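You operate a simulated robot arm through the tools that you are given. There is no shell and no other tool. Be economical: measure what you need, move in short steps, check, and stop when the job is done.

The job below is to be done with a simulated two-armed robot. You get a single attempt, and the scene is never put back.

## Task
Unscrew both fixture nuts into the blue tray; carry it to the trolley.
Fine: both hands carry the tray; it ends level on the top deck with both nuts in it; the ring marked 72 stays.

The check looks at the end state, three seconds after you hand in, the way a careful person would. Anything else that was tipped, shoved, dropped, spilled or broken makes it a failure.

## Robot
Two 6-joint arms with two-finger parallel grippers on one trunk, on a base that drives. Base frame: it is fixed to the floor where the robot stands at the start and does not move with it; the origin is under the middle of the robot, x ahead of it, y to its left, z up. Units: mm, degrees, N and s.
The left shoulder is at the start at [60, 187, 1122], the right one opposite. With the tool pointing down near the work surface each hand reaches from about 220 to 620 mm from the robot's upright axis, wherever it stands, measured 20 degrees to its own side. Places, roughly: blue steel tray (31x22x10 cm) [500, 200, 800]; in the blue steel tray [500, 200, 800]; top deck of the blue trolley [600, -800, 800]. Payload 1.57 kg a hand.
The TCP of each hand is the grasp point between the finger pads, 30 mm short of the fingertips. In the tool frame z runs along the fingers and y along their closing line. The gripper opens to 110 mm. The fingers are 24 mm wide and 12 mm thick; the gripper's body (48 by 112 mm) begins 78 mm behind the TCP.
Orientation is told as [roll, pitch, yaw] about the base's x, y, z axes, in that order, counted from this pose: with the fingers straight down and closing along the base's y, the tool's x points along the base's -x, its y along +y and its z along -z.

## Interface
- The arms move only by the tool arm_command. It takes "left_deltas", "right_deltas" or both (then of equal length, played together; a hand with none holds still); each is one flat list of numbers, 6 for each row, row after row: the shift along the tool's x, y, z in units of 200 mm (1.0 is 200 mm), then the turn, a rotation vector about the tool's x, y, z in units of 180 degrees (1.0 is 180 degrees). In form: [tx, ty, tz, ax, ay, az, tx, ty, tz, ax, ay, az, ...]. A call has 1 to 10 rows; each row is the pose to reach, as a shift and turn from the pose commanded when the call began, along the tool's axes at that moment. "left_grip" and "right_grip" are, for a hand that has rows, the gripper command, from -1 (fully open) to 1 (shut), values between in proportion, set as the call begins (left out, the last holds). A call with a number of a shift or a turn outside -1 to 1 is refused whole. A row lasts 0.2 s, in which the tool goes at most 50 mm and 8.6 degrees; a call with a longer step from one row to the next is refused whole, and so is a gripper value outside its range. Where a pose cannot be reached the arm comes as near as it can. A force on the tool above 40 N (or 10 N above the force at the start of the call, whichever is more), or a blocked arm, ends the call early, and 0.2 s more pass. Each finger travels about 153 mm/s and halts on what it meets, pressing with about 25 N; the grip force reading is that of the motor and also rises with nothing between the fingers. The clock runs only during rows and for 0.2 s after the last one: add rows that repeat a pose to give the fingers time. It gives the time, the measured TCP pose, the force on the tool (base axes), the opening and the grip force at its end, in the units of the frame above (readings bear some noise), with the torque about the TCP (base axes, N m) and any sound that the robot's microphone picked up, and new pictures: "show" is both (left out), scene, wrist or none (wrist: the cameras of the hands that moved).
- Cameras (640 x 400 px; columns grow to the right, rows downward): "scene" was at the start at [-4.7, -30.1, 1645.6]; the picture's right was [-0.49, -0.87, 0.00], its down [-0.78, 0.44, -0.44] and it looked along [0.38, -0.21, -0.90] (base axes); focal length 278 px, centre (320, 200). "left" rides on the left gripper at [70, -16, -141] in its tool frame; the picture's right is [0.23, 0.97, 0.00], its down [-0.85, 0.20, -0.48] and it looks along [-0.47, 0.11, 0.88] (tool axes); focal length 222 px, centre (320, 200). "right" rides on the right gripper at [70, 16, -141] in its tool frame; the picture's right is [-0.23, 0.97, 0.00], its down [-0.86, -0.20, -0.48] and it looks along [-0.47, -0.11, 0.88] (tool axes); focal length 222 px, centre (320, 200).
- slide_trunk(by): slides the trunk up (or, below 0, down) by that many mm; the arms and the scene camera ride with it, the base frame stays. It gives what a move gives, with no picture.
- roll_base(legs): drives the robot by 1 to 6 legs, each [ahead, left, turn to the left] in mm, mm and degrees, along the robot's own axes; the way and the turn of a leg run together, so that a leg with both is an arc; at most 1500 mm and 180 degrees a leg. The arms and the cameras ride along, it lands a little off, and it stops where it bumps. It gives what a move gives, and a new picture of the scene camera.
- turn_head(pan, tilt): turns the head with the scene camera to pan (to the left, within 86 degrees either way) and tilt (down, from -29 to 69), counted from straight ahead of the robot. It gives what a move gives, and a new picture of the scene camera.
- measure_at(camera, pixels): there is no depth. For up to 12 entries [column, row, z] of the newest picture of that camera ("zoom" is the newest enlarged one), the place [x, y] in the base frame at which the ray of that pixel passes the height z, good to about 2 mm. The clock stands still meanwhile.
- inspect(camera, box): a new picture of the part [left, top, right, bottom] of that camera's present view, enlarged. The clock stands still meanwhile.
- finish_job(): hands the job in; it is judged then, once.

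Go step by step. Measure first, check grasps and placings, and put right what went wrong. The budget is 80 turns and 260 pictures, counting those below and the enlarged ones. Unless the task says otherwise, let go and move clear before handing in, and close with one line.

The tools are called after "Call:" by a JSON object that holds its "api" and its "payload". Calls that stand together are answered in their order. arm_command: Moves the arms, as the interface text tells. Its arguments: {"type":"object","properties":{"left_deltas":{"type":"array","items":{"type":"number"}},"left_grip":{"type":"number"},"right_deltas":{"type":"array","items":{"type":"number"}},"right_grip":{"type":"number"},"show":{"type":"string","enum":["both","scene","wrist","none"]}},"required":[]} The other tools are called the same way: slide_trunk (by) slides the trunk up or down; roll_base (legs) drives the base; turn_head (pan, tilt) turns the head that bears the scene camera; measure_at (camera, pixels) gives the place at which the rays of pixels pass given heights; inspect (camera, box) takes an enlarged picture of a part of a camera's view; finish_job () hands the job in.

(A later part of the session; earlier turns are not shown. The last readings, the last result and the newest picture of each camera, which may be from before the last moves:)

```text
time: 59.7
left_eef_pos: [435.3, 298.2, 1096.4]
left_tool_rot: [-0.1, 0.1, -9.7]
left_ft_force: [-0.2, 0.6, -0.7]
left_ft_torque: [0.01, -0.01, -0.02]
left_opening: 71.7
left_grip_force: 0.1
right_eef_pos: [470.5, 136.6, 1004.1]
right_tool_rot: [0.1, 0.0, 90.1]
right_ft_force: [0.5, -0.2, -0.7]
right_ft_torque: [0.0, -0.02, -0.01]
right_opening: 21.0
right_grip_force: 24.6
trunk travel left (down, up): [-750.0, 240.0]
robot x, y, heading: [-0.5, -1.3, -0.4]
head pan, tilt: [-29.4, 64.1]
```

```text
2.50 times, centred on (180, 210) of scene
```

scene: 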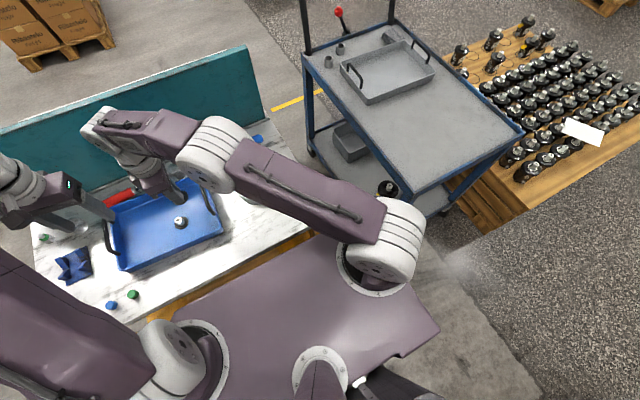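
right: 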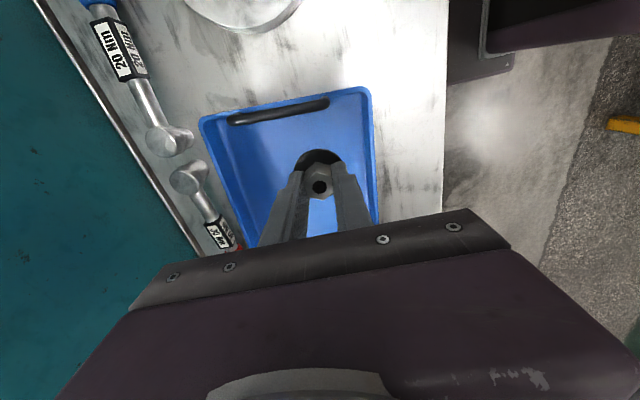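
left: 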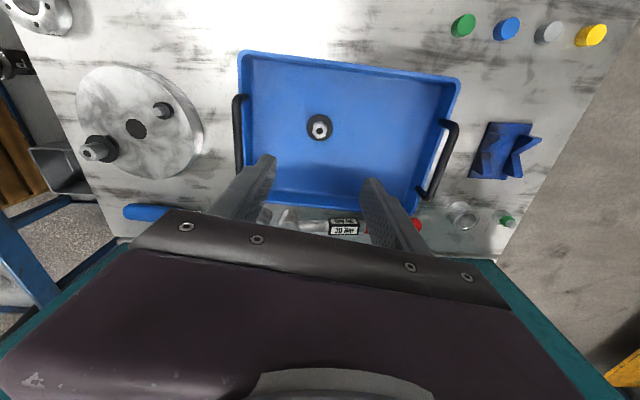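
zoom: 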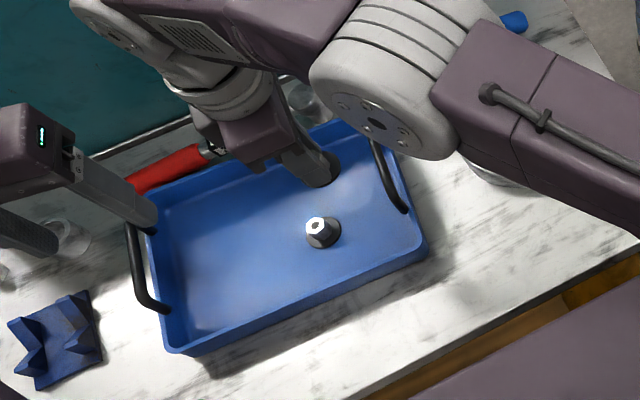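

Positioned inside the tray, clear of nut A at zoom (320,232). Lowering to ~858.

Call:
{"api": "arm_command", "payload": {"right_deltas": [0, 0, 0.15, 0, 0, 0, 0, 0, 0.3, 0, 0, 0, 0, 0, 0.45, 0, 0, 0, 0, 0, 0.6, 0, 0, 0, 0, 0, 0.68, 0, 0, 0, 0, 0, 0.73, 0, 0, 0, 0, 0, 0.73, 0, 0, 0], "show": "both"}}

Call:
{"api": "inspect", "payload": {"camera": "right", "box": [180, 80, 420, 230]}}

Call:
{"api": "inspect", "payload": {"camera": "scene", "box": [90, 130, 270, 290]}}

```text
time: 61.3
left_eef_pos: [435.3, 299.0, 1097.9]
left_tool_rot: [-0.1, 0.2, -9.6]
left_ft_force: [-1.0, 1.1, -0.3]
left_ft_torque: [0.02, -0.02, -0.01]
left_opening: 71.2
left_grip_force: 0.0
right_eef_pos: [469.2, 136.6, 857.4]
right_tool_rot: [0.1, 0.0, 90.1]
right_ft_force: [-0.4, -0.4, -1.7]
right_ft_torque: [-0.01, 0.0, 0.02]
right_opening: 20.9
right_grip_force: 24.7
trunk travel left (down, up): [-750.0, 240.0]
robot x, y, heading: [-1.3, 1.2, -0.1]
head pan, tilt: [-29.4, 64.1]
```

scene: 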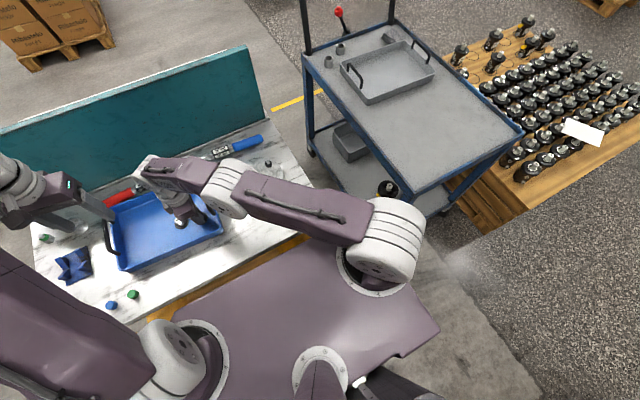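
right: 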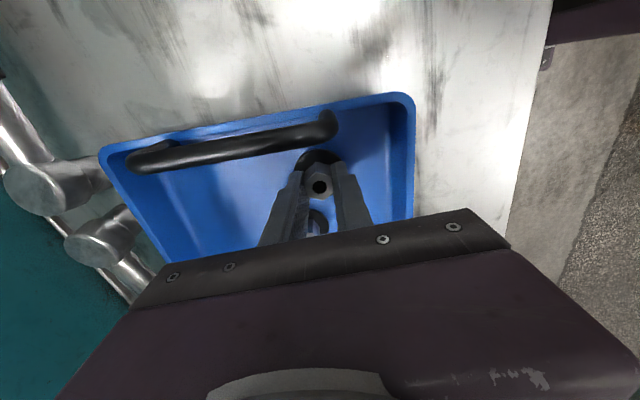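

```text
2.67 times, centred on (300, 155) of right
```

zoom: 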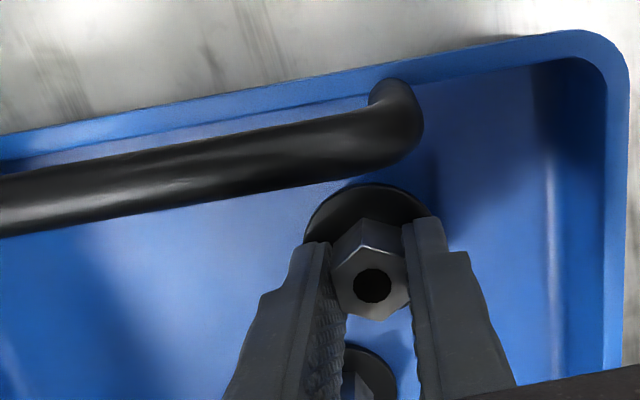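

```text
2.50 times, centred on (180, 210) of scene
```

zoom: 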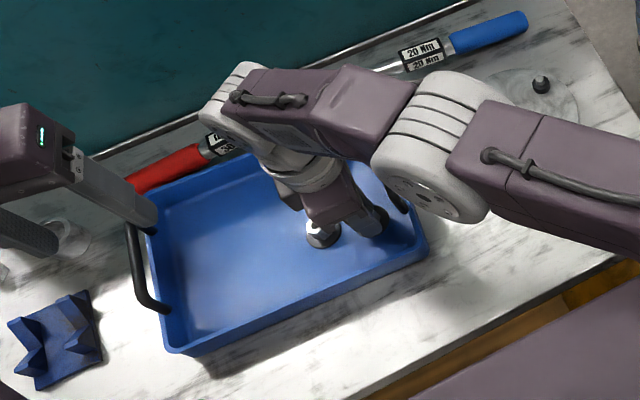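

Clear all round with no contact at 857. Feeling down for the floor in small steps.

Call:
{"api": "arm_command", "payload": {"right_deltas": [0, 0, 0.01, 0, 0, 0, 0, 0, 0.02, 0, 0, 0, 0, 0, 0.03, 0, 0, 0], "show": "none"}}

Call:
{"api": "arm_command", "payload": {"right_deltas": [0, 0, 0.005, 0, 0, 0, 0, 0, 0.012, 0, 0, 0], "show": "none"}}

```text
time: 62.1
left_eef_pos: [436.2, 298.6, 1097.3]
left_tool_rot: [0.0, 0.0, -9.7]
left_ft_force: [0.1, 0.2, 0.4]
left_ft_torque: [0.03, 0.02, 0.0]
left_opening: 71.6
left_grip_force: 0.0
right_eef_pos: [470.7, 136.8, 852.4]
right_tool_rot: [0.0, 0.1, 90.1]
right_ft_force: [0.4, 0.0, -0.8]
right_ft_torque: [0.04, -0.02, -0.02]
right_opening: 20.7
right_grip_force: 25.2
trunk travel left (down, up): [-750.0, 240.0]
robot x, y, heading: [0.0, 0.5, 0.0]
head pan, tilt: [-29.4, 64.1]
```

```text
time: 62.7
left_eef_pos: [435.5, 300.0, 1096.3]
left_tool_rot: [-0.1, 0.1, -9.7]
left_ft_force: [0.0, 0.5, -0.1]
left_ft_torque: [-0.01, 0.03, 0.02]
left_opening: 71.6
left_grip_force: 0.0
right_eef_pos: [468.7, 137.2, 850.1]
right_tool_rot: [0.0, 0.1, 90.1]
right_ft_force: [-0.5, -0.5, 0.5]
right_ft_torque: [0.01, -0.03, 0.01]
right_opening: 20.9
right_grip_force: 25.4
trunk travel left (down, up): [-750.0, 240.0]
robot x, y, heading: [-2.0, -0.7, -0.1]
head pan, tilt: [-29.4, 64.1]
```

Two more millimetres-scale steps, then release.

Call:
{"api": "arm_command", "payload": {"right_deltas": [0, 0, 0.006, 0, 0, 0, 0, 0, 0.012, 0, 0, 0], "show": "none"}}

Call:
{"api": "arm_command", "payload": {"right_deltas": [0, 0, 0, 0, 0, 0, 0, 0, 0, 0, 0, 0, 0, 0, 0, 0, 0, 0], "right_grip": 0, "show": "none"}}

Call:
{"api": "arm_command", "payload": {"right_deltas": [0, 0, -0.1, 0, 0, 0, 0, 0, -0.3, 0, 0, 0, 0, 0, -0.5, 0, 0, 0, 0, 0, -0.7, 0, 0, 0, 0, 0, -0.9, 0, 0, 0, 0, 0, -0.9, 0, 0, 0], "show": "both"}}

Call:
{"api": "inspect", "payload": {"camera": "right", "box": [180, 50, 420, 230]}}

```text
time: 63.3
left_eef_pos: [435.5, 299.0, 1097.6]
left_tool_rot: [0.0, 0.1, -9.8]
left_ft_force: [-0.3, 0.3, -0.3]
left_ft_torque: [0.01, 0.01, 0.0]
left_opening: 71.2
left_grip_force: 0.0
right_eef_pos: [470.2, 135.0, 847.1]
right_tool_rot: [0.0, 0.0, 90.2]
right_ft_force: [-0.4, -0.3, -0.3]
right_ft_torque: [0.02, 0.0, 0.01]
right_opening: 20.9
right_grip_force: 25.0
trunk travel left (down, up): [-750.0, 240.0]
robot x, y, heading: [-0.2, -2.2, -0.3]
head pan, tilt: [-29.4, 64.1]
```

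```text
time: 64.1
left_eef_pos: [437.5, 299.3, 1096.9]
left_tool_rot: [-0.1, 0.0, -9.7]
left_ft_force: [0.0, 0.1, -0.1]
left_ft_torque: [0.0, -0.01, 0.03]
left_opening: 71.2
left_grip_force: 0.1
right_eef_pos: [469.0, 135.4, 847.9]
right_tool_rot: [0.0, 0.0, 90.1]
right_ft_force: [0.3, 1.3, 0.5]
right_ft_torque: [0.01, 0.02, -0.02]
right_opening: 54.9
right_grip_force: 0.0
trunk travel left (down, up): [-750.0, 240.0]
robot x, y, heading: [0.6, -2.7, -0.0]
head pan, tilt: [-29.4, 64.1]
```

```text
time: 65.5
left_eef_pos: [438.1, 298.7, 1097.9]
left_tool_rot: [-0.2, 0.2, -9.8]
left_ft_force: [-0.2, 0.2, 0.4]
left_ft_torque: [0.01, -0.02, -0.01]
left_opening: 71.7
left_grip_force: 0.0
right_eef_pos: [472.1, 138.1, 1026.3]
right_tool_rot: [0.0, 0.0, 90.1]
right_ft_force: [-0.1, 0.2, -0.2]
right_ft_torque: [-0.05, 0.02, -0.01]
right_opening: 55.0
right_grip_force: 0.1
trunk travel left (down, up): [-750.0, 240.0]
robot x, y, heading: [-2.7, 0.7, -0.1]
head pan, tilt: [-29.4, 64.1]
```

scene: 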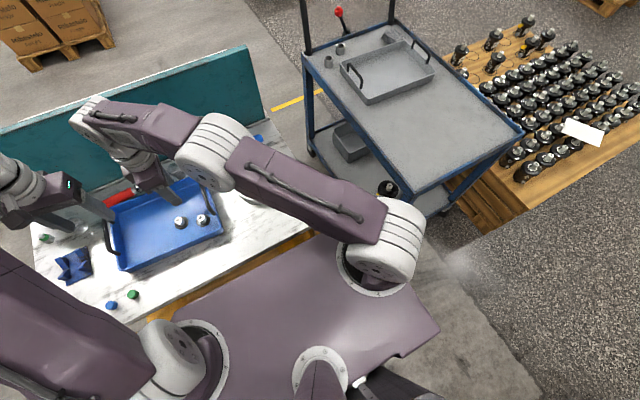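
right: 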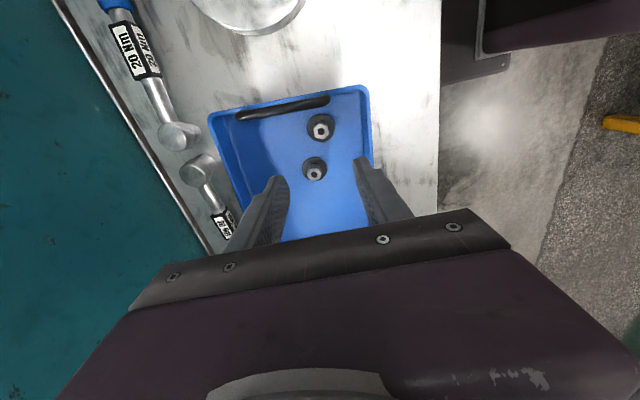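

```text
2.22 times, centred on (300, 140) of right
```

zoom: 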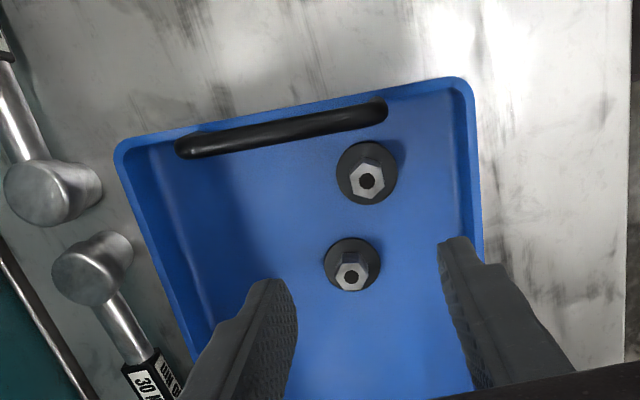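

Both nuts stand upright in the tray (zoom (367,180) and (350,278)). Before grasping the handles I'll look at the trolley and the route.

Call:
{"api": "turn_head", "payload": {"pan": -55, "tilt": 42}}

```text
time: 66.4
left_eef_pos: [434.9, 299.0, 1097.6]
left_tool_rot: [-0.1, 0.1, -9.8]
left_ft_force: [0.1, -1.3, -0.3]
left_ft_torque: [-0.01, 0.0, -0.02]
left_opening: 71.7
left_grip_force: 0.1
right_eef_pos: [471.7, 137.8, 1026.4]
right_tool_rot: [0.0, 0.0, 90.0]
right_ft_force: [1.2, 0.0, -0.2]
right_ft_torque: [0.0, 0.0, 0.01]
right_opening: 54.7
right_grip_force: 0.1
trunk travel left (down, up): [-750.0, 240.0]
robot x, y, heading: [-2.0, -0.0, -0.3]
head pan, tilt: [-55.0, 42.0]
```

scene: 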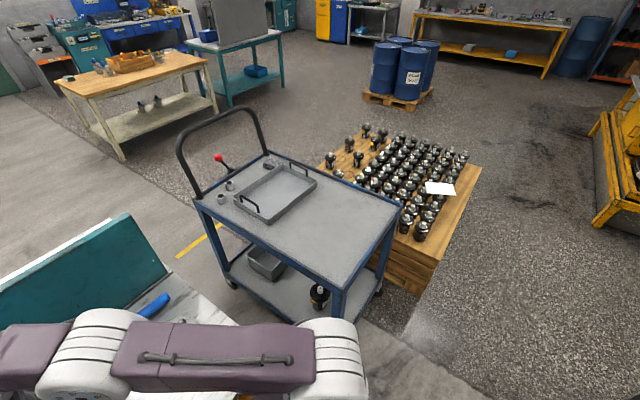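

The trolley's deck is free at its near half; the push handle and a grey tray are at the far end. I'll measure deck corners, the grey tray and the pallet.

Call:
{"api": "measure_at", "payload": {"camera": "scene", "pixels": [[195, 201, 820], [272, 155, 820], [402, 208, 820], [337, 288, 820], [195, 201, 780], [337, 288, 780], [234, 200, 830], [269, 220, 830], [316, 182, 830], [384, 262, 900]]}}

Call:
{"api": "inspect", "payload": {"camera": "scene", "box": [180, 140, 420, 330]}}

```text
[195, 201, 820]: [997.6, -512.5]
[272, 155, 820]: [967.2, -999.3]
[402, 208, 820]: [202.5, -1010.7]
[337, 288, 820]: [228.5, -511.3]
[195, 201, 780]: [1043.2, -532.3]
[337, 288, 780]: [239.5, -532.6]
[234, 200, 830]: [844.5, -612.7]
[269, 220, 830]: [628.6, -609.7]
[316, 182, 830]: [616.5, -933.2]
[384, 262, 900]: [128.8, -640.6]
```

```text
2.11 times, centred on (300, 235) of scene
```

zoom: 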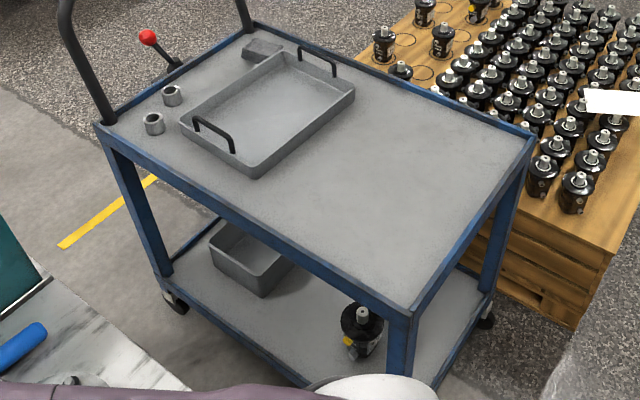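

The free deck is x≈215–610, y≈-1005…-515, so the tray target centre is about (420,-740). I'll check the pallet's extents on the floor before choosing the route.

Call:
{"api": "measure_at", "payload": {"camera": "scene", "pixels": [[412, 297, 0], [375, 276, 0], [433, 259, 250], [433, 259, 300], [482, 166, 250], [337, 322, 0], [590, 215, 0], [402, 236, 350]]}}

Call:
{"api": "roll_base", "payload": {"legs": [[0, 205, 0]]}}

Call:
{"api": "turn_head", "payload": {"pan": 0, "tilt": 62}}

```text
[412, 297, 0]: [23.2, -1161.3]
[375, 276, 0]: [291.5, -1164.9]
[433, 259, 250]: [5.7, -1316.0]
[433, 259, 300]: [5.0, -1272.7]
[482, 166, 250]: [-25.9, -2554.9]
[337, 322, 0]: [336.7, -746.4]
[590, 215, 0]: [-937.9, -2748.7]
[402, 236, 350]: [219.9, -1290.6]
```

```text
time: 68.0
left_eef_pos: [439.2, 501.8, 1097.0]
left_tool_rot: [0.0, 0.1, -9.9]
left_ft_force: [0.3, 0.8, 0.3]
left_ft_torque: [0.01, -0.01, 0.02]
left_opening: 71.4
left_grip_force: 0.0
right_eef_pos: [472.8, 341.9, 1026.2]
right_tool_rot: [-0.1, -0.1, 89.9]
right_ft_force: [1.0, -0.7, 0.1]
right_ft_torque: [-0.01, 0.0, 0.0]
right_opening: 55.0
right_grip_force: 0.1
trunk travel left (down, up): [-750.0, 240.0]
robot x, y, heading: [2.7, 206.7, -0.6]
head pan, tilt: [-55.0, 42.0]
```

scene: 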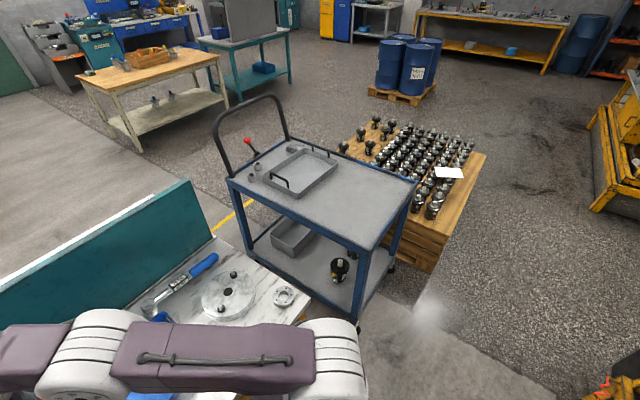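

```text
time: 69.2
left_eef_pos: [439.1, 504.2, 1096.4]
left_tool_rot: [-0.1, 0.1, -9.9]
left_ft_force: [0.0, 0.8, -0.1]
left_ft_torque: [0.01, 0.0, -0.02]
left_opening: 71.4
left_grip_force: 0.0
right_eef_pos: [474.5, 342.1, 1028.4]
right_tool_rot: [0.0, -0.1, 89.9]
right_ft_force: [0.6, 0.6, -0.5]
right_ft_torque: [0.0, -0.01, 0.01]
right_opening: 54.9
right_grip_force: 0.1
trunk travel left (down, up): [-750.0, 240.0]
robot x, y, heading: [-3.8, 207.7, -0.4]
head pan, tilt: [0.0, 62.0]
```

scene: 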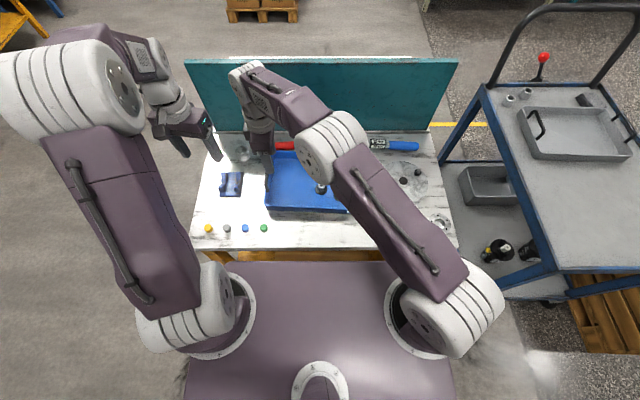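

The base moved as asked and the trunk is now centred on the tray. I'll bring the right hand over to the near-side handle, turning it to yaw 0.

Call:
{"api": "arm_command", "payload": {"right_deltas": [0.095, 0, 0, 0, 0, 0.045, 0.19, 0, 0, 0, 0, 0.09, 0.285, 0, 0, 0, 0, 0.135, 0.38, 0, 0, 0, 0, 0.18, 0.475, 0, 0, 0, 0, 0.225, 0.57, 0, 0, 0, 0, 0.27, 0.665, 0, 0, 0, 0, 0.315, 0.76, 0, 0, 0, 0, 0.36, 0.855, 0, 0, 0, 0, 0.405, 0.95, 0, 0, 0, 0, 0.45], "right_grip": -0.2, "show": "both"}}

Call:
{"api": "inspect", "payload": {"camera": "scene", "box": [200, 120, 440, 260]}}

```text
time: 71.4
left_eef_pos: [437.6, 503.5, 1096.7]
left_tool_rot: [0.0, 0.1, -9.9]
left_ft_force: [1.1, 0.5, -0.3]
left_ft_torque: [0.01, 0.0, 0.01]
left_opening: 71.7
left_grip_force: 0.1
right_eef_pos: [472.7, 153.1, 1026.4]
right_tool_rot: [-0.1, 0.0, 8.8]
right_ft_force: [0.6, -0.8, 0.4]
right_ft_torque: [0.01, 0.01, 0.01]
right_opening: 66.1
right_grip_force: 0.2
trunk travel left (down, up): [-750.0, 240.0]
robot x, y, heading: [-1.4, 205.5, -0.3]
head pan, tilt: [0.0, 62.0]
```

scene: 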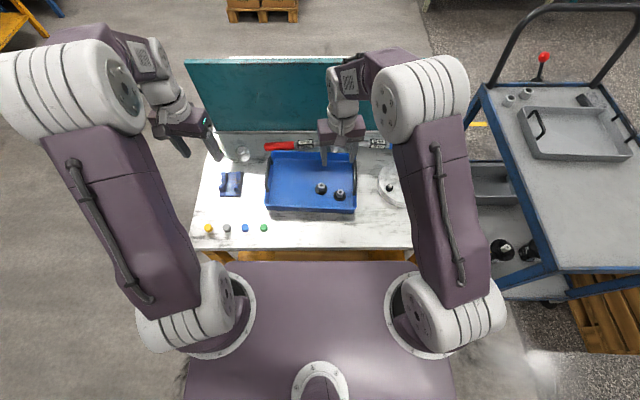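
right: 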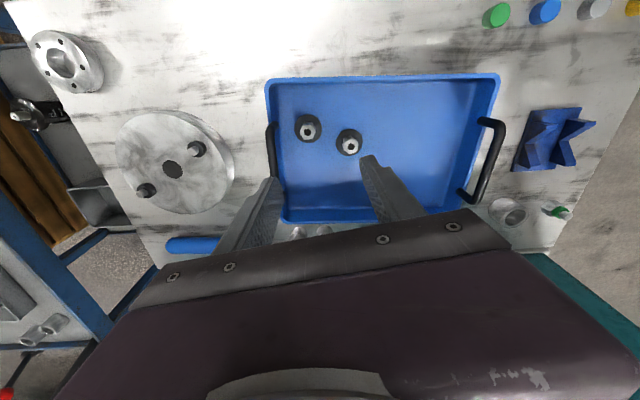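

```text
2.67 times, centred on (320, 190) of scene
```

zoom: 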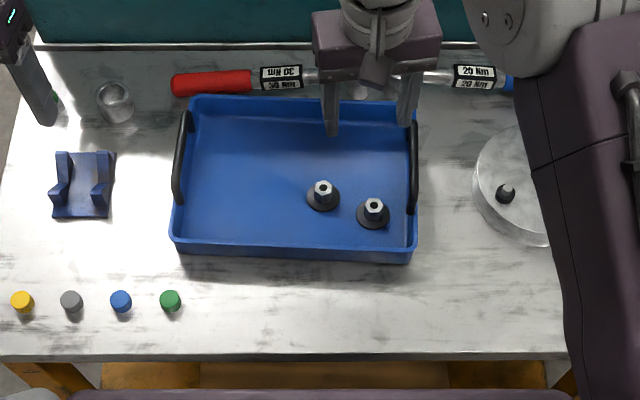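

Both handles are now well seen from above: left bar at zoom x≈180, right bar at x≈413. I'll measure both from two cameras.

Call:
{"api": "measure_at", "payload": {"camera": "scene", "pixels": [[270.2, 157, 895], [266.1, 190, 895], [354.5, 160.8, 895], [354.1, 194.5, 895], [268, 175, 895], [268, 175, 885], [354.8, 177.5, 895], [354.8, 177.5, 885]]}}

Call:
{"api": "inspect", "payload": {"camera": "right", "box": [440, 90, 540, 220]}}

Call:
{"api": "inspect", "payload": {"camera": "right", "box": [240, 80, 320, 220]}}

```text
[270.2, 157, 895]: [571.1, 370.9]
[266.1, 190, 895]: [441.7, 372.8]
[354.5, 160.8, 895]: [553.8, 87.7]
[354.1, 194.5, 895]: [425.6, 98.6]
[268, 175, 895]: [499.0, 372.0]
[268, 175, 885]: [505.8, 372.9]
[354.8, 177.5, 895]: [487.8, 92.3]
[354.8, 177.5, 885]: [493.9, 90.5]
```

```text
3.08 times, centred on (490, 155) of right
```

zoom: 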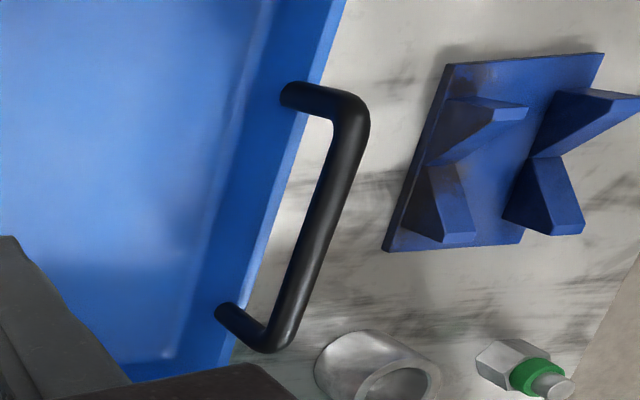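

```text
2.86 times, centred on (280, 150) of right
```

zoom: 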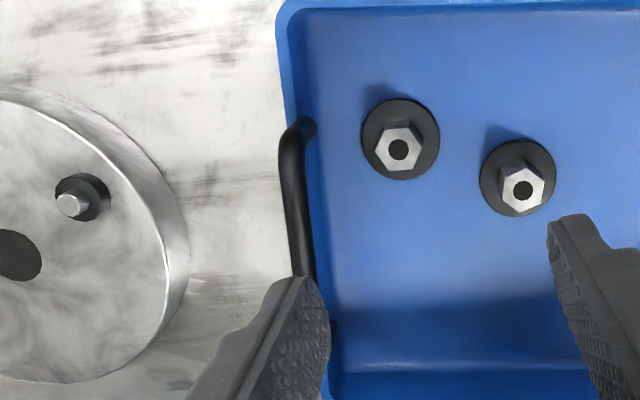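

Cross-measuring the bars in the right camera.

Call:
{"api": "measure_at", "payload": {"camera": "right", "pixels": [[491.6, 159.9, 905], [491.6, 159.9, 895], [491.6, 159.9, 885], [500.4, 125.8, 895], [475.4, 198.8, 895], [270.6, 130.8, 905], [270.6, 130.8, 895], [270.6, 130.8, 885], [274.1, 174.5, 905], [274.1, 174.5, 895], [274.1, 174.5, 885]]}}

```text
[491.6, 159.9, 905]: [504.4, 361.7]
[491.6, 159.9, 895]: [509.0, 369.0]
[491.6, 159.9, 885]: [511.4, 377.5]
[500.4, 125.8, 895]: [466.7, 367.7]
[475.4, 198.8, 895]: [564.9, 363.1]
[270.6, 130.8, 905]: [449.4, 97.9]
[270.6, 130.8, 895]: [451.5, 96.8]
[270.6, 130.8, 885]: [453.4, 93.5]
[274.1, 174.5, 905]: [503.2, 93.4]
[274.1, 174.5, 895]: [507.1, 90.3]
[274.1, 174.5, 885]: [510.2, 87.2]
```

Bars: left ≈ (508,372), right ≈ (503,93), both z≈893, tray yawed about -3°. I'll move both hands above them at z≈960.

Call:
{"api": "arm_command", "payload": {"right_deltas": [-0.022, -0.064, 0.066, 0, 0, 0.013, -0.044, -0.128, 0.13, 0, 0, 0.026, -0.067, -0.19, 0.2, 0, 0, 0.039, -0.09, -0.257, 0.26, 0, 0, 0.052, -0.112, -0.321, 0.33, 0, 0, 0.0656, -0.112, -0.321, 0.33, 0, 0, 0.0656], "left_deltas": [-0.088, -0.118, 0.137, 0, 0, -0.008, -0.177, -0.236, 0.274, 0, 0, -0.016, -0.266, -0.354, 0.411, 0, 0, -0.024, -0.354, -0.472, 0.548, 0, 0, -0.032, -0.443, -0.59, 0.685, 0, 0, -0.0383, -0.443, -0.59, 0.685, 0, 0, -0.0383], "left_grip": -0.2, "right_grip": -0.2, "show": "both"}}

Call:
{"api": "inspect", "payload": {"camera": "scene", "box": [220, 120, 420, 240]}}

Call:
{"api": "inspect", "payload": {"camera": "left", "box": [240, 80, 400, 230]}}

Call:
{"api": "inspect", "payload": {"camera": "right", "box": [240, 80, 400, 230]}}

```text
time: 72.8
left_eef_pos: [502.8, 370.4, 961.3]
left_tool_rot: [0.0, 0.1, -2.9]
left_ft_force: [-0.7, 0.9, 0.6]
left_ft_torque: [-0.03, -0.02, 0.0]
left_opening: 66.2
left_grip_force: 0.0
right_eef_pos: [504.7, 92.7, 960.0]
right_tool_rot: [0.1, 0.0, -2.9]
right_ft_force: [0.3, 0.9, 0.4]
right_ft_torque: [-0.01, 0.01, 0.03]
right_opening: 66.1
right_grip_force: 0.1
trunk travel left (down, up): [-750.0, 240.0]
robot x, y, heading: [-2.2, 205.3, -0.2]
head pan, tilt: [0.0, 62.0]
```

scene: 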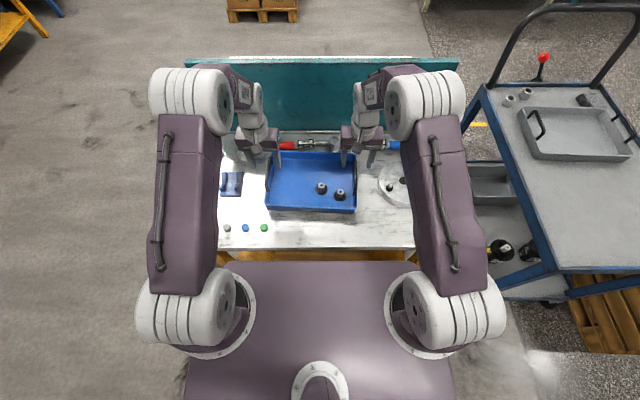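
right: 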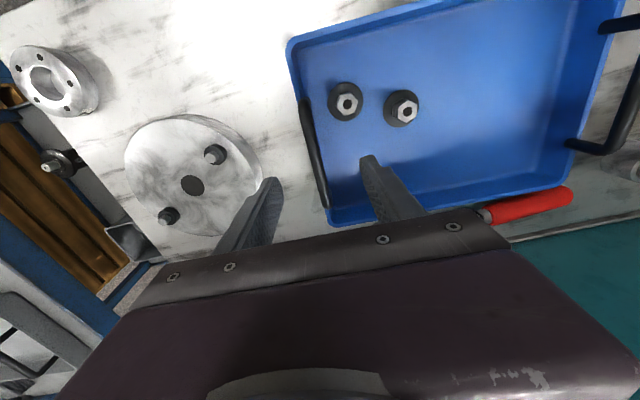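
left: 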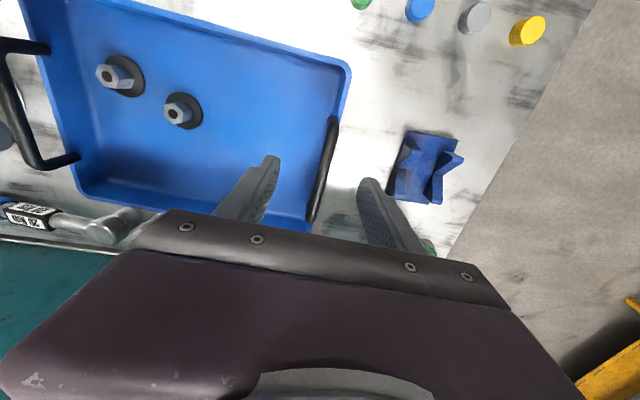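

```text
3.20 times, centred on (320, 180) of scene
```

zoom: 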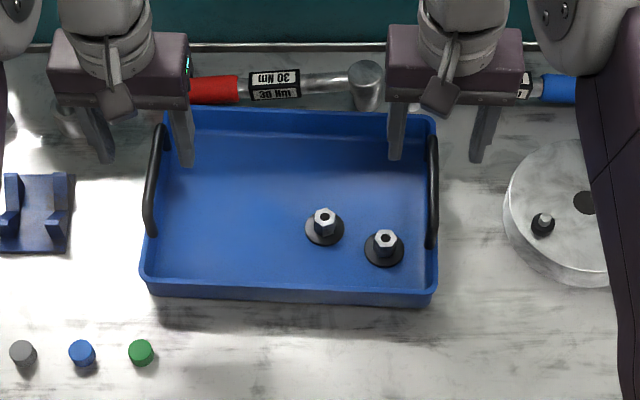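

```text
2.67 times, centred on (320, 155) of left
```

zoom: 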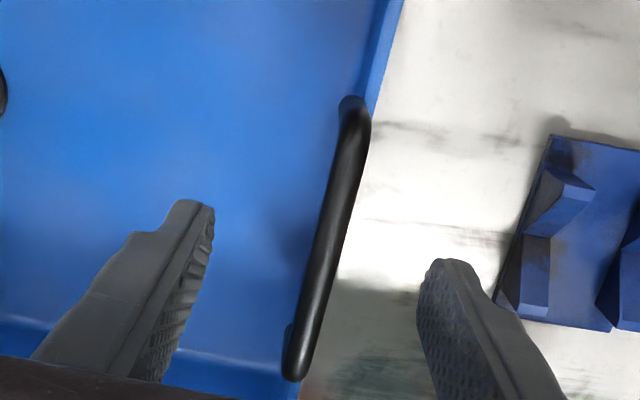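

```text
2.67 times, centred on (320, 155) of right
```

zoom: 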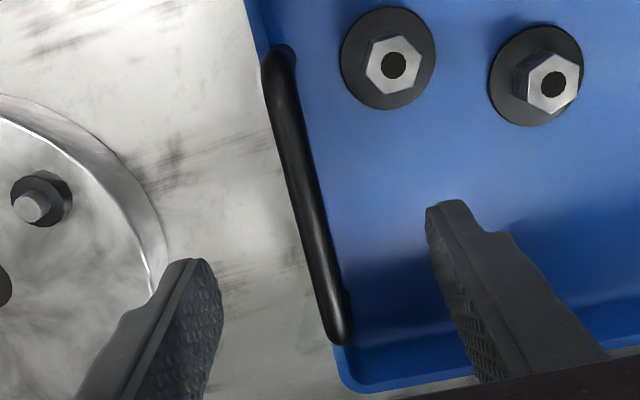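

Both bars lie between the open fingers. Measuring bar ends from each wrist camera for exact centring.

Call:
{"api": "measure_at", "payload": {"camera": "left", "pixels": [[332.4, 121.3, 893], [311.4, 218.7, 893], [322.5, 170, 893], [322.5, 170, 900]]}}

Call:
{"api": "measure_at", "payload": {"camera": "right", "pixels": [[304.3, 104.4, 893], [328.6, 205.6, 893], [316, 155, 893], [316, 155, 900]]}}

Call:
{"api": "measure_at", "payload": {"camera": "scene", "pixels": [[276.6, 216.5, 850], [355.3, 218.5, 850], [355, 272.5, 800], [267, 184, 893], [355, 180, 893]]}}

```text
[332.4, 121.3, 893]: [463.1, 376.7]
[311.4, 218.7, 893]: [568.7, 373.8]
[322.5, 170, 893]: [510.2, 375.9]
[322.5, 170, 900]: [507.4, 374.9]
```

```text
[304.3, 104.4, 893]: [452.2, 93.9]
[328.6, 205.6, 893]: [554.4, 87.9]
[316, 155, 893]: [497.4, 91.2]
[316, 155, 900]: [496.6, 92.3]
```

```text
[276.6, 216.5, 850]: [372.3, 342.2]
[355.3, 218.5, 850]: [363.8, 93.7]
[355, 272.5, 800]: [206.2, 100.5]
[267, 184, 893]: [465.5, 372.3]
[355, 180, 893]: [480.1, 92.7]
```

Left bar centre (516,375.5), right bar centre (503,91). Lowering both hands onto the bars to z≈900.

Call:
{"api": "arm_command", "payload": {"left_deltas": [-0.064, 0.026, 0.05, 0, 0, 0, -0.064, 0.026, 0.15, 0, 0, 0, -0.064, 0.026, 0.25, 0, 0, 0, -0.064, 0.026, 0.307, 0, 0, 0, -0.064, 0.026, 0.307, 0, 0, 0], "right_deltas": [0.008, -0.009, 0.05, 0, 0, 0, 0.008, -0.009, 0.15, 0, 0, 0, 0.008, -0.009, 0.25, 0, 0, 0, 0.008, -0.009, 0.3, 0, 0, 0, 0.008, -0.009, 0.3, 0, 0, 0], "show": "both"}}

Call:
{"api": "inspect", "payload": {"camera": "left", "box": [240, 80, 400, 230]}}

Call:
{"api": "inspect", "payload": {"camera": "right", "box": [240, 80, 400, 230]}}

```text
time: 74.0
left_eef_pos: [516.6, 377.5, 900.4]
left_tool_rot: [-0.2, 0.2, -3.0]
left_ft_force: [-0.1, 0.1, -0.8]
left_ft_torque: [0.0, 0.0, 0.0]
left_opening: 65.9
left_grip_force: 0.1
right_eef_pos: [504.3, 90.7, 899.4]
right_tool_rot: [0.0, 0.1, -2.9]
right_ft_force: [-0.3, 0.3, -0.6]
right_ft_torque: [-0.01, -0.03, 0.02]
right_opening: 66.1
right_grip_force: 0.1
trunk travel left (down, up): [-750.0, 240.0]
robot x, y, heading: [-2.2, 207.2, -0.4]
head pan, tilt: [0.0, 62.0]
```

scene: 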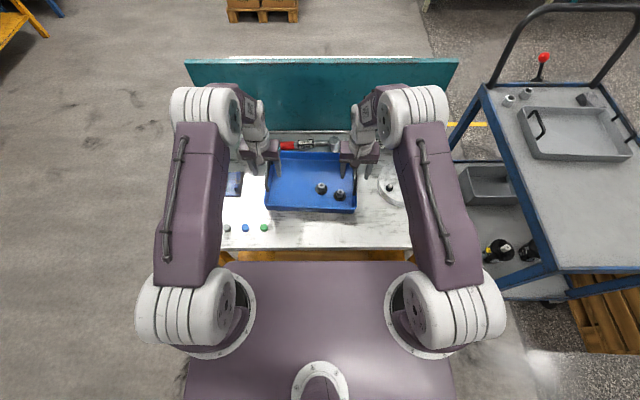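
right: 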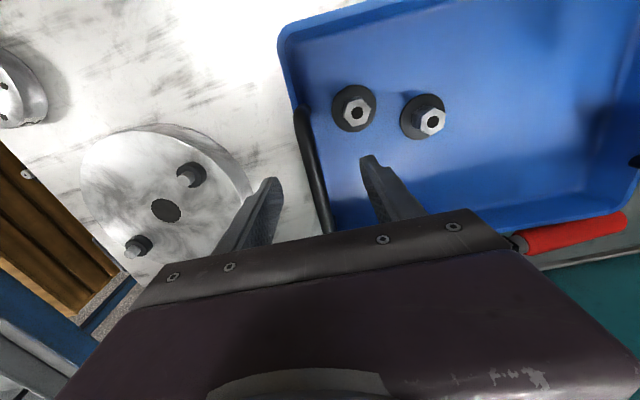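
left: 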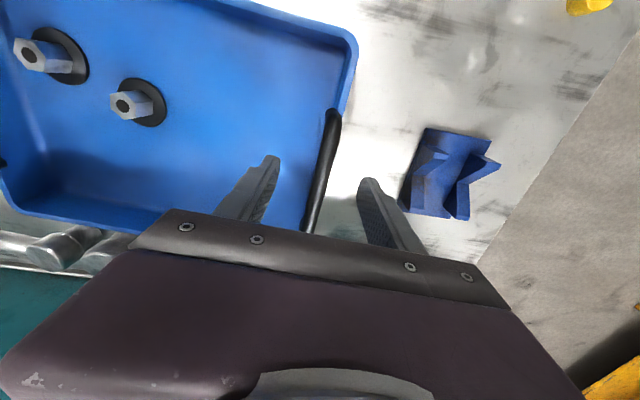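

```text
2.67 times, centred on (320, 155) of left
```

zoom: 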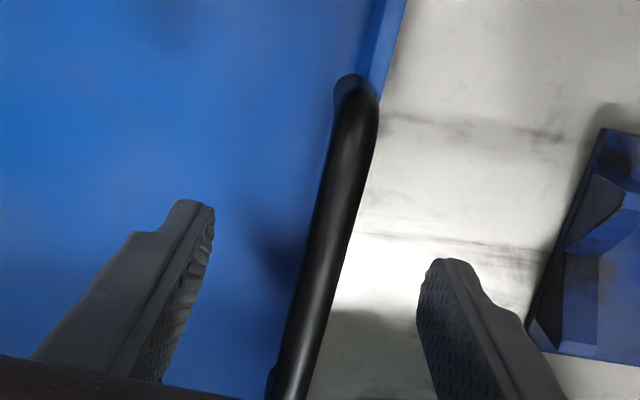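

```text
2.67 times, centred on (320, 155) of right
```

zoom: 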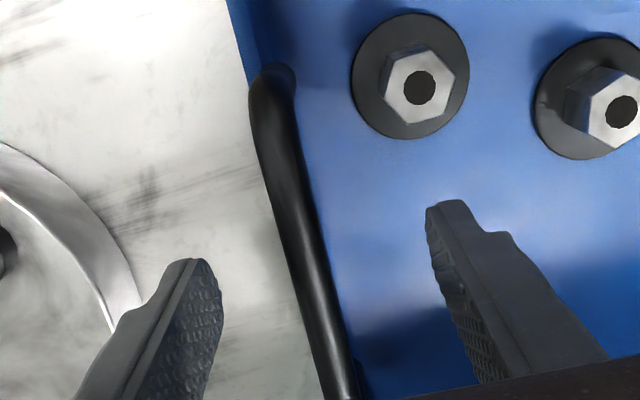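

Both bars are between the pads with no contact. Closing both grippers.

Call:
{"api": "arm_command", "payload": {"left_deltas": [0, 0, 0, 0, 0, 0, 0, 0, 0, 0, 0, 0, 0, 0, 0, 0, 0, 0], "right_deltas": [0, 0, 0, 0, 0, 0, 0, 0, 0, 0, 0, 0, 0, 0, 0, 0, 0, 0], "left_grip": 1, "right_grip": 1, "show": "wrist"}}

```text
time: 74.8
left_eef_pos: [515.8, 377.0, 897.4]
left_tool_rot: [0.1, 0.3, -3.0]
left_ft_force: [0.2, 11.3, 0.4]
left_ft_torque: [0.16, -0.19, -0.12]
left_opening: 11.6
left_grip_force: 24.8
right_eef_pos: [503.5, 89.1, 900.0]
right_tool_rot: [0.0, 0.1, -2.9]
right_ft_force: [1.2, -12.4, 1.4]
right_ft_torque: [-0.17, 0.0, -0.21]
right_opening: 11.6
right_grip_force: 25.1
trunk travel left (down, up): [-750.0, 240.0]
robot x, y, heading: [-1.0, 207.0, -0.3]
head pan, tilt: [0.0, 62.0]
```

right: 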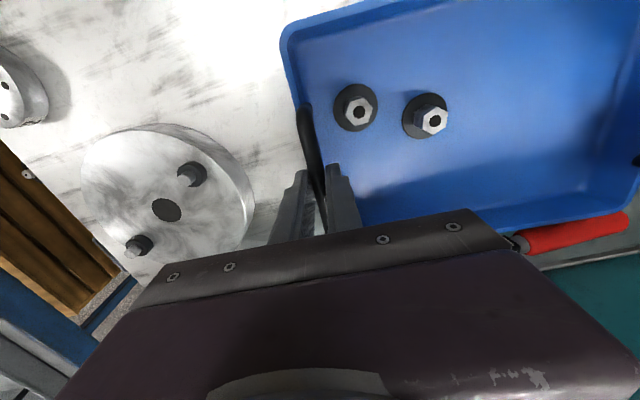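
left: 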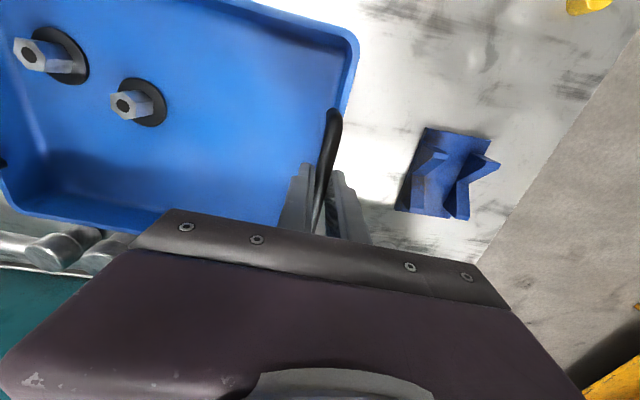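

Both bars are held (11.6 mm) with ~11 N squeeze between the hands. I'll relax each hand outward 1 mm, then lift 15 mm with the trunk so both rise together.

Call:
{"api": "arm_command", "payload": {"left_deltas": [0, 0.005, 0, 0, 0, 0, 0, 0.005, 0, 0, 0, 0], "right_deltas": [0, -0.005, 0, 0, 0, 0, 0, -0.005, 0, 0, 0, 0], "show": "none"}}

Call:
{"api": "slide_trunk", "payload": {"by": 15}}

Call:
{"api": "inspect", "payload": {"camera": "scene", "box": [220, 120, 420, 240]}}

```text
time: 75.4
left_eef_pos: [517.7, 377.5, 898.0]
left_tool_rot: [-0.1, 0.2, -2.8]
left_ft_force: [-1.0, 3.9, 3.1]
left_ft_torque: [0.05, 0.27, -0.2]
left_opening: 11.8
left_grip_force: 24.4
right_eef_pos: [503.6, 89.4, 901.5]
right_tool_rot: [0.0, 0.0, -2.9]
right_ft_force: [0.9, -2.5, -0.5]
right_ft_torque: [-0.03, 0.15, -0.3]
right_opening: 11.6
right_grip_force: 25.3
trunk travel left (down, up): [-750.0, 240.0]
robot x, y, heading: [3.6, 206.5, -0.3]
head pan, tilt: [0.0, 62.0]
```

```text
time: 76.1
left_eef_pos: [516.0, 377.5, 913.7]
left_tool_rot: [0.0, 0.3, -3.0]
left_ft_force: [-1.4, -0.9, -2.6]
left_ft_torque: [-0.03, -0.02, -0.18]
left_opening: 11.6
left_grip_force: 25.2
right_eef_pos: [504.0, 89.5, 915.4]
right_tool_rot: [0.0, 0.0, -2.9]
right_ft_force: [1.1, 2.0, -3.0]
right_ft_torque: [0.06, 0.07, -0.24]
right_opening: 11.5
right_grip_force: 25.1
trunk travel left (down, up): [-765.0, 225.0]
robot x, y, heading: [1.1, 206.6, -0.4]
head pan, tilt: [0.0, 62.0]
```

```text
3.20 times, centred on (320, 180) of scene
```

zoom: 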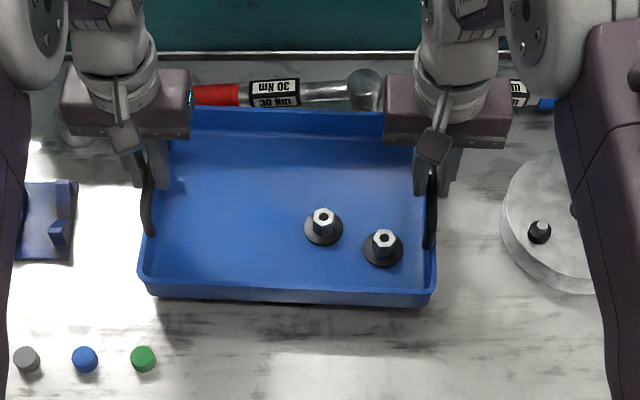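

The tray is up at ~5.6 N total, level, nuts steady. Raising 125 mm more.

Call:
{"api": "slide_trunk", "payload": {"by": 125}}

Call:
{"api": "inspect", "payload": {"camera": "scene", "box": [200, 110, 440, 250]}}

Call:
{"api": "inspect", "payload": {"camera": "left", "box": [0, 0, 640, 400]}}

```text
time: 77.6
left_eef_pos: [517.3, 377.0, 1038.7]
left_tool_rot: [0.0, 0.2, -3.0]
left_ft_force: [-2.3, -10.2, -3.8]
left_ft_torque: [-0.15, 0.09, -0.17]
left_opening: 11.7
left_grip_force: 24.9
right_eef_pos: [504.3, 90.5, 1038.7]
right_tool_rot: [0.0, 0.2, -3.0]
right_ft_force: [2.4, 8.6, -3.9]
right_ft_torque: [0.11, -0.12, -0.27]
right_opening: 11.5
right_grip_force: 24.8
trunk travel left (down, up): [-890.0, 100.0]
robot x, y, heading: [2.3, 204.6, 0.0]
head pan, tilt: [0.0, 62.0]
```

```text
2.67 times, centred on (320, 180) of scene
```

zoom: 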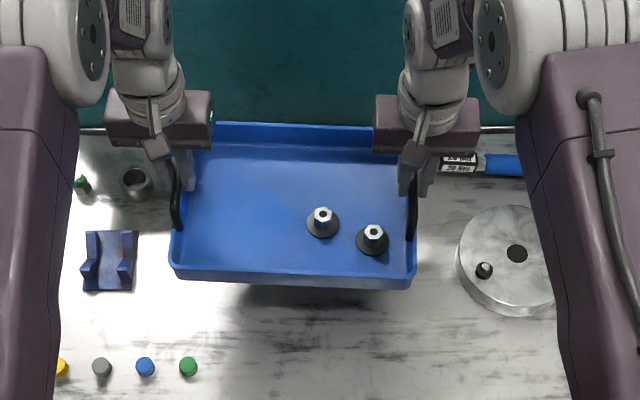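

```text
1.00 times, centred on (320, 200) of left (not enlarged: the box is as wide or as high as the picture)
```

zoom: 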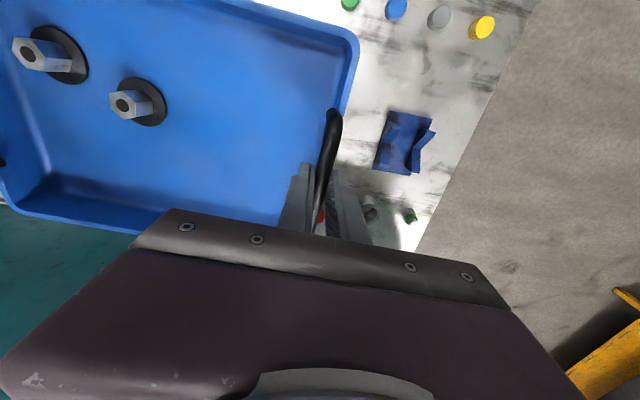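

The tray is 140 mm up and level, with both nuts inside. A yellow cart with an orange hose showed near the robot's right-rear, so I'll look that way before driving.

Call:
{"api": "turn_head", "payload": {"pan": -86, "tilt": 45}}

```text
time: 79.2
left_eef_pos: [517.9, 377.0, 1038.1]
left_tool_rot: [-0.1, 0.2, -3.0]
left_ft_force: [-3.2, -15.7, -2.3]
left_ft_torque: [-0.2, 0.03, -0.2]
left_opening: 11.4
left_grip_force: 24.7
right_eef_pos: [503.8, 89.9, 1040.7]
right_tool_rot: [0.0, 0.1, -2.8]
right_ft_force: [1.8, 15.8, -4.0]
right_ft_torque: [0.21, -0.04, -0.24]
right_opening: 11.6
right_grip_force: 24.8
trunk travel left (down, up): [-890.0, 100.0]
robot x, y, heading: [3.3, 207.0, -0.2]
head pan, tilt: [-85.9, 45.0]
```

scene: 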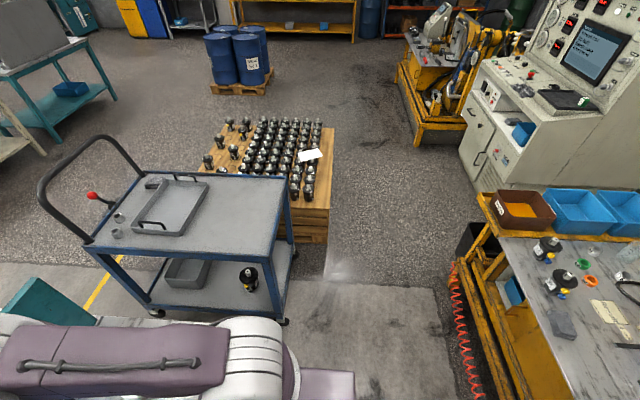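

The internal pull has grown to ~16 N, so I'll ease both hands inward, and measure the bench at the right and the trolley/pallet footprints.

Call:
{"api": "measure_at", "payload": {"camera": "scene", "pixels": [[468, 340, 0], [480, 398, 0], [450, 268, 0], [498, 240, 850], [570, 398, 850], [325, 243, 0], [285, 320, 0], [288, 178, 800], [276, 233, 800], [85, 245, 800], [480, 192, 850]]}}

Call:
{"api": "arm_command", "payload": {"left_deltas": [0, -0.003, 0, 0, 0, 0, 0, -0.006, 0, 0, 0, 0], "right_deltas": [0, 0.003, 0, 0, 0, 0, 0, 0.006, 0, 0, 0, 0], "show": "none"}}

```text
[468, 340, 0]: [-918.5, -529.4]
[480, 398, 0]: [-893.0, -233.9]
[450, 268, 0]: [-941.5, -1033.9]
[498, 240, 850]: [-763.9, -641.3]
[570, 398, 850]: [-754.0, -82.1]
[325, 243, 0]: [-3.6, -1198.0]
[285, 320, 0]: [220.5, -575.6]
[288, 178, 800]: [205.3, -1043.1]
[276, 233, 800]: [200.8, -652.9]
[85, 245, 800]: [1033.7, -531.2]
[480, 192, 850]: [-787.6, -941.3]
```

```text
time: 79.8
left_eef_pos: [516.5, 377.2, 1038.8]
left_tool_rot: [0.0, 0.3, -3.0]
left_ft_force: [-1.2, -1.4, -3.2]
left_ft_torque: [-0.03, 0.27, -0.22]
left_opening: 11.5
left_grip_force: 25.2
right_eef_pos: [505.5, 90.0, 1039.9]
right_tool_rot: [-0.1, 0.1, -3.0]
right_ft_force: [1.7, 1.2, -4.5]
right_ft_torque: [-0.02, -0.31, -0.28]
right_opening: 11.6
right_grip_force: 24.6
trunk travel left (down, up): [-890.0, 100.0]
robot x, y, heading: [-4.4, 205.3, -0.1]
head pan, tilt: [-85.9, 45.0]
```

The rear bench starts at x≈-755 and trolley's near edge at x≈203, so there is room. Back 200 mm, then half of the strafe right.

Call:
{"api": "roll_base", "payload": {"legs": [[-200, 0, 0], [0, -500, 0]]}}

Call:
{"api": "inspect", "payload": {"camera": "left", "box": [0, 0, 640, 400]}}

```text
time: 83.9
left_eef_pos: [308.7, -116.3, 1037.6]
left_tool_rot: [0.0, 0.2, -3.4]
left_ft_force: [0.1, 31.9, -2.2]
left_ft_torque: [0.48, -0.07, -0.12]
left_opening: 11.5
left_grip_force: 24.9
right_eef_pos: [295.0, -403.0, 1039.4]
right_tool_rot: [-0.1, 0.0, -3.2]
right_ft_force: [0.2, -32.2, -3.0]
right_ft_torque: [-0.48, 0.07, -0.29]
right_opening: 11.6
right_grip_force: 24.7
trunk travel left (down, up): [-890.0, 100.0]
robot x, y, heading: [-206.2, -285.4, -0.6]
head pan, tilt: [-85.9, 45.0]
```

scene: 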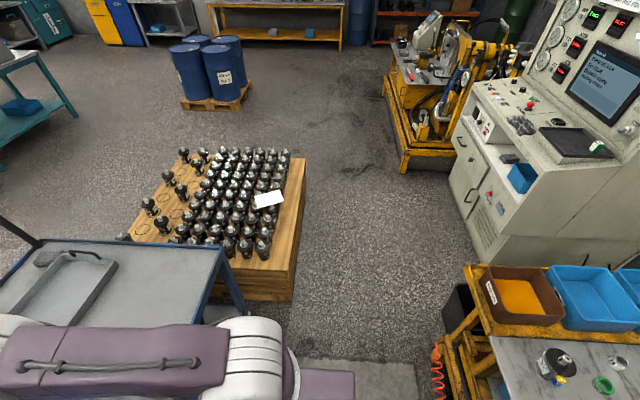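

```text
1.00 times, centred on (320, 200) of left (not enlarged: the box is as wide or as high as the picture)
```

zoom: 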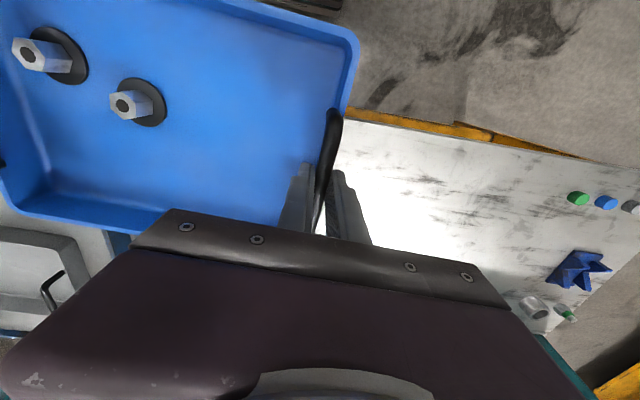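

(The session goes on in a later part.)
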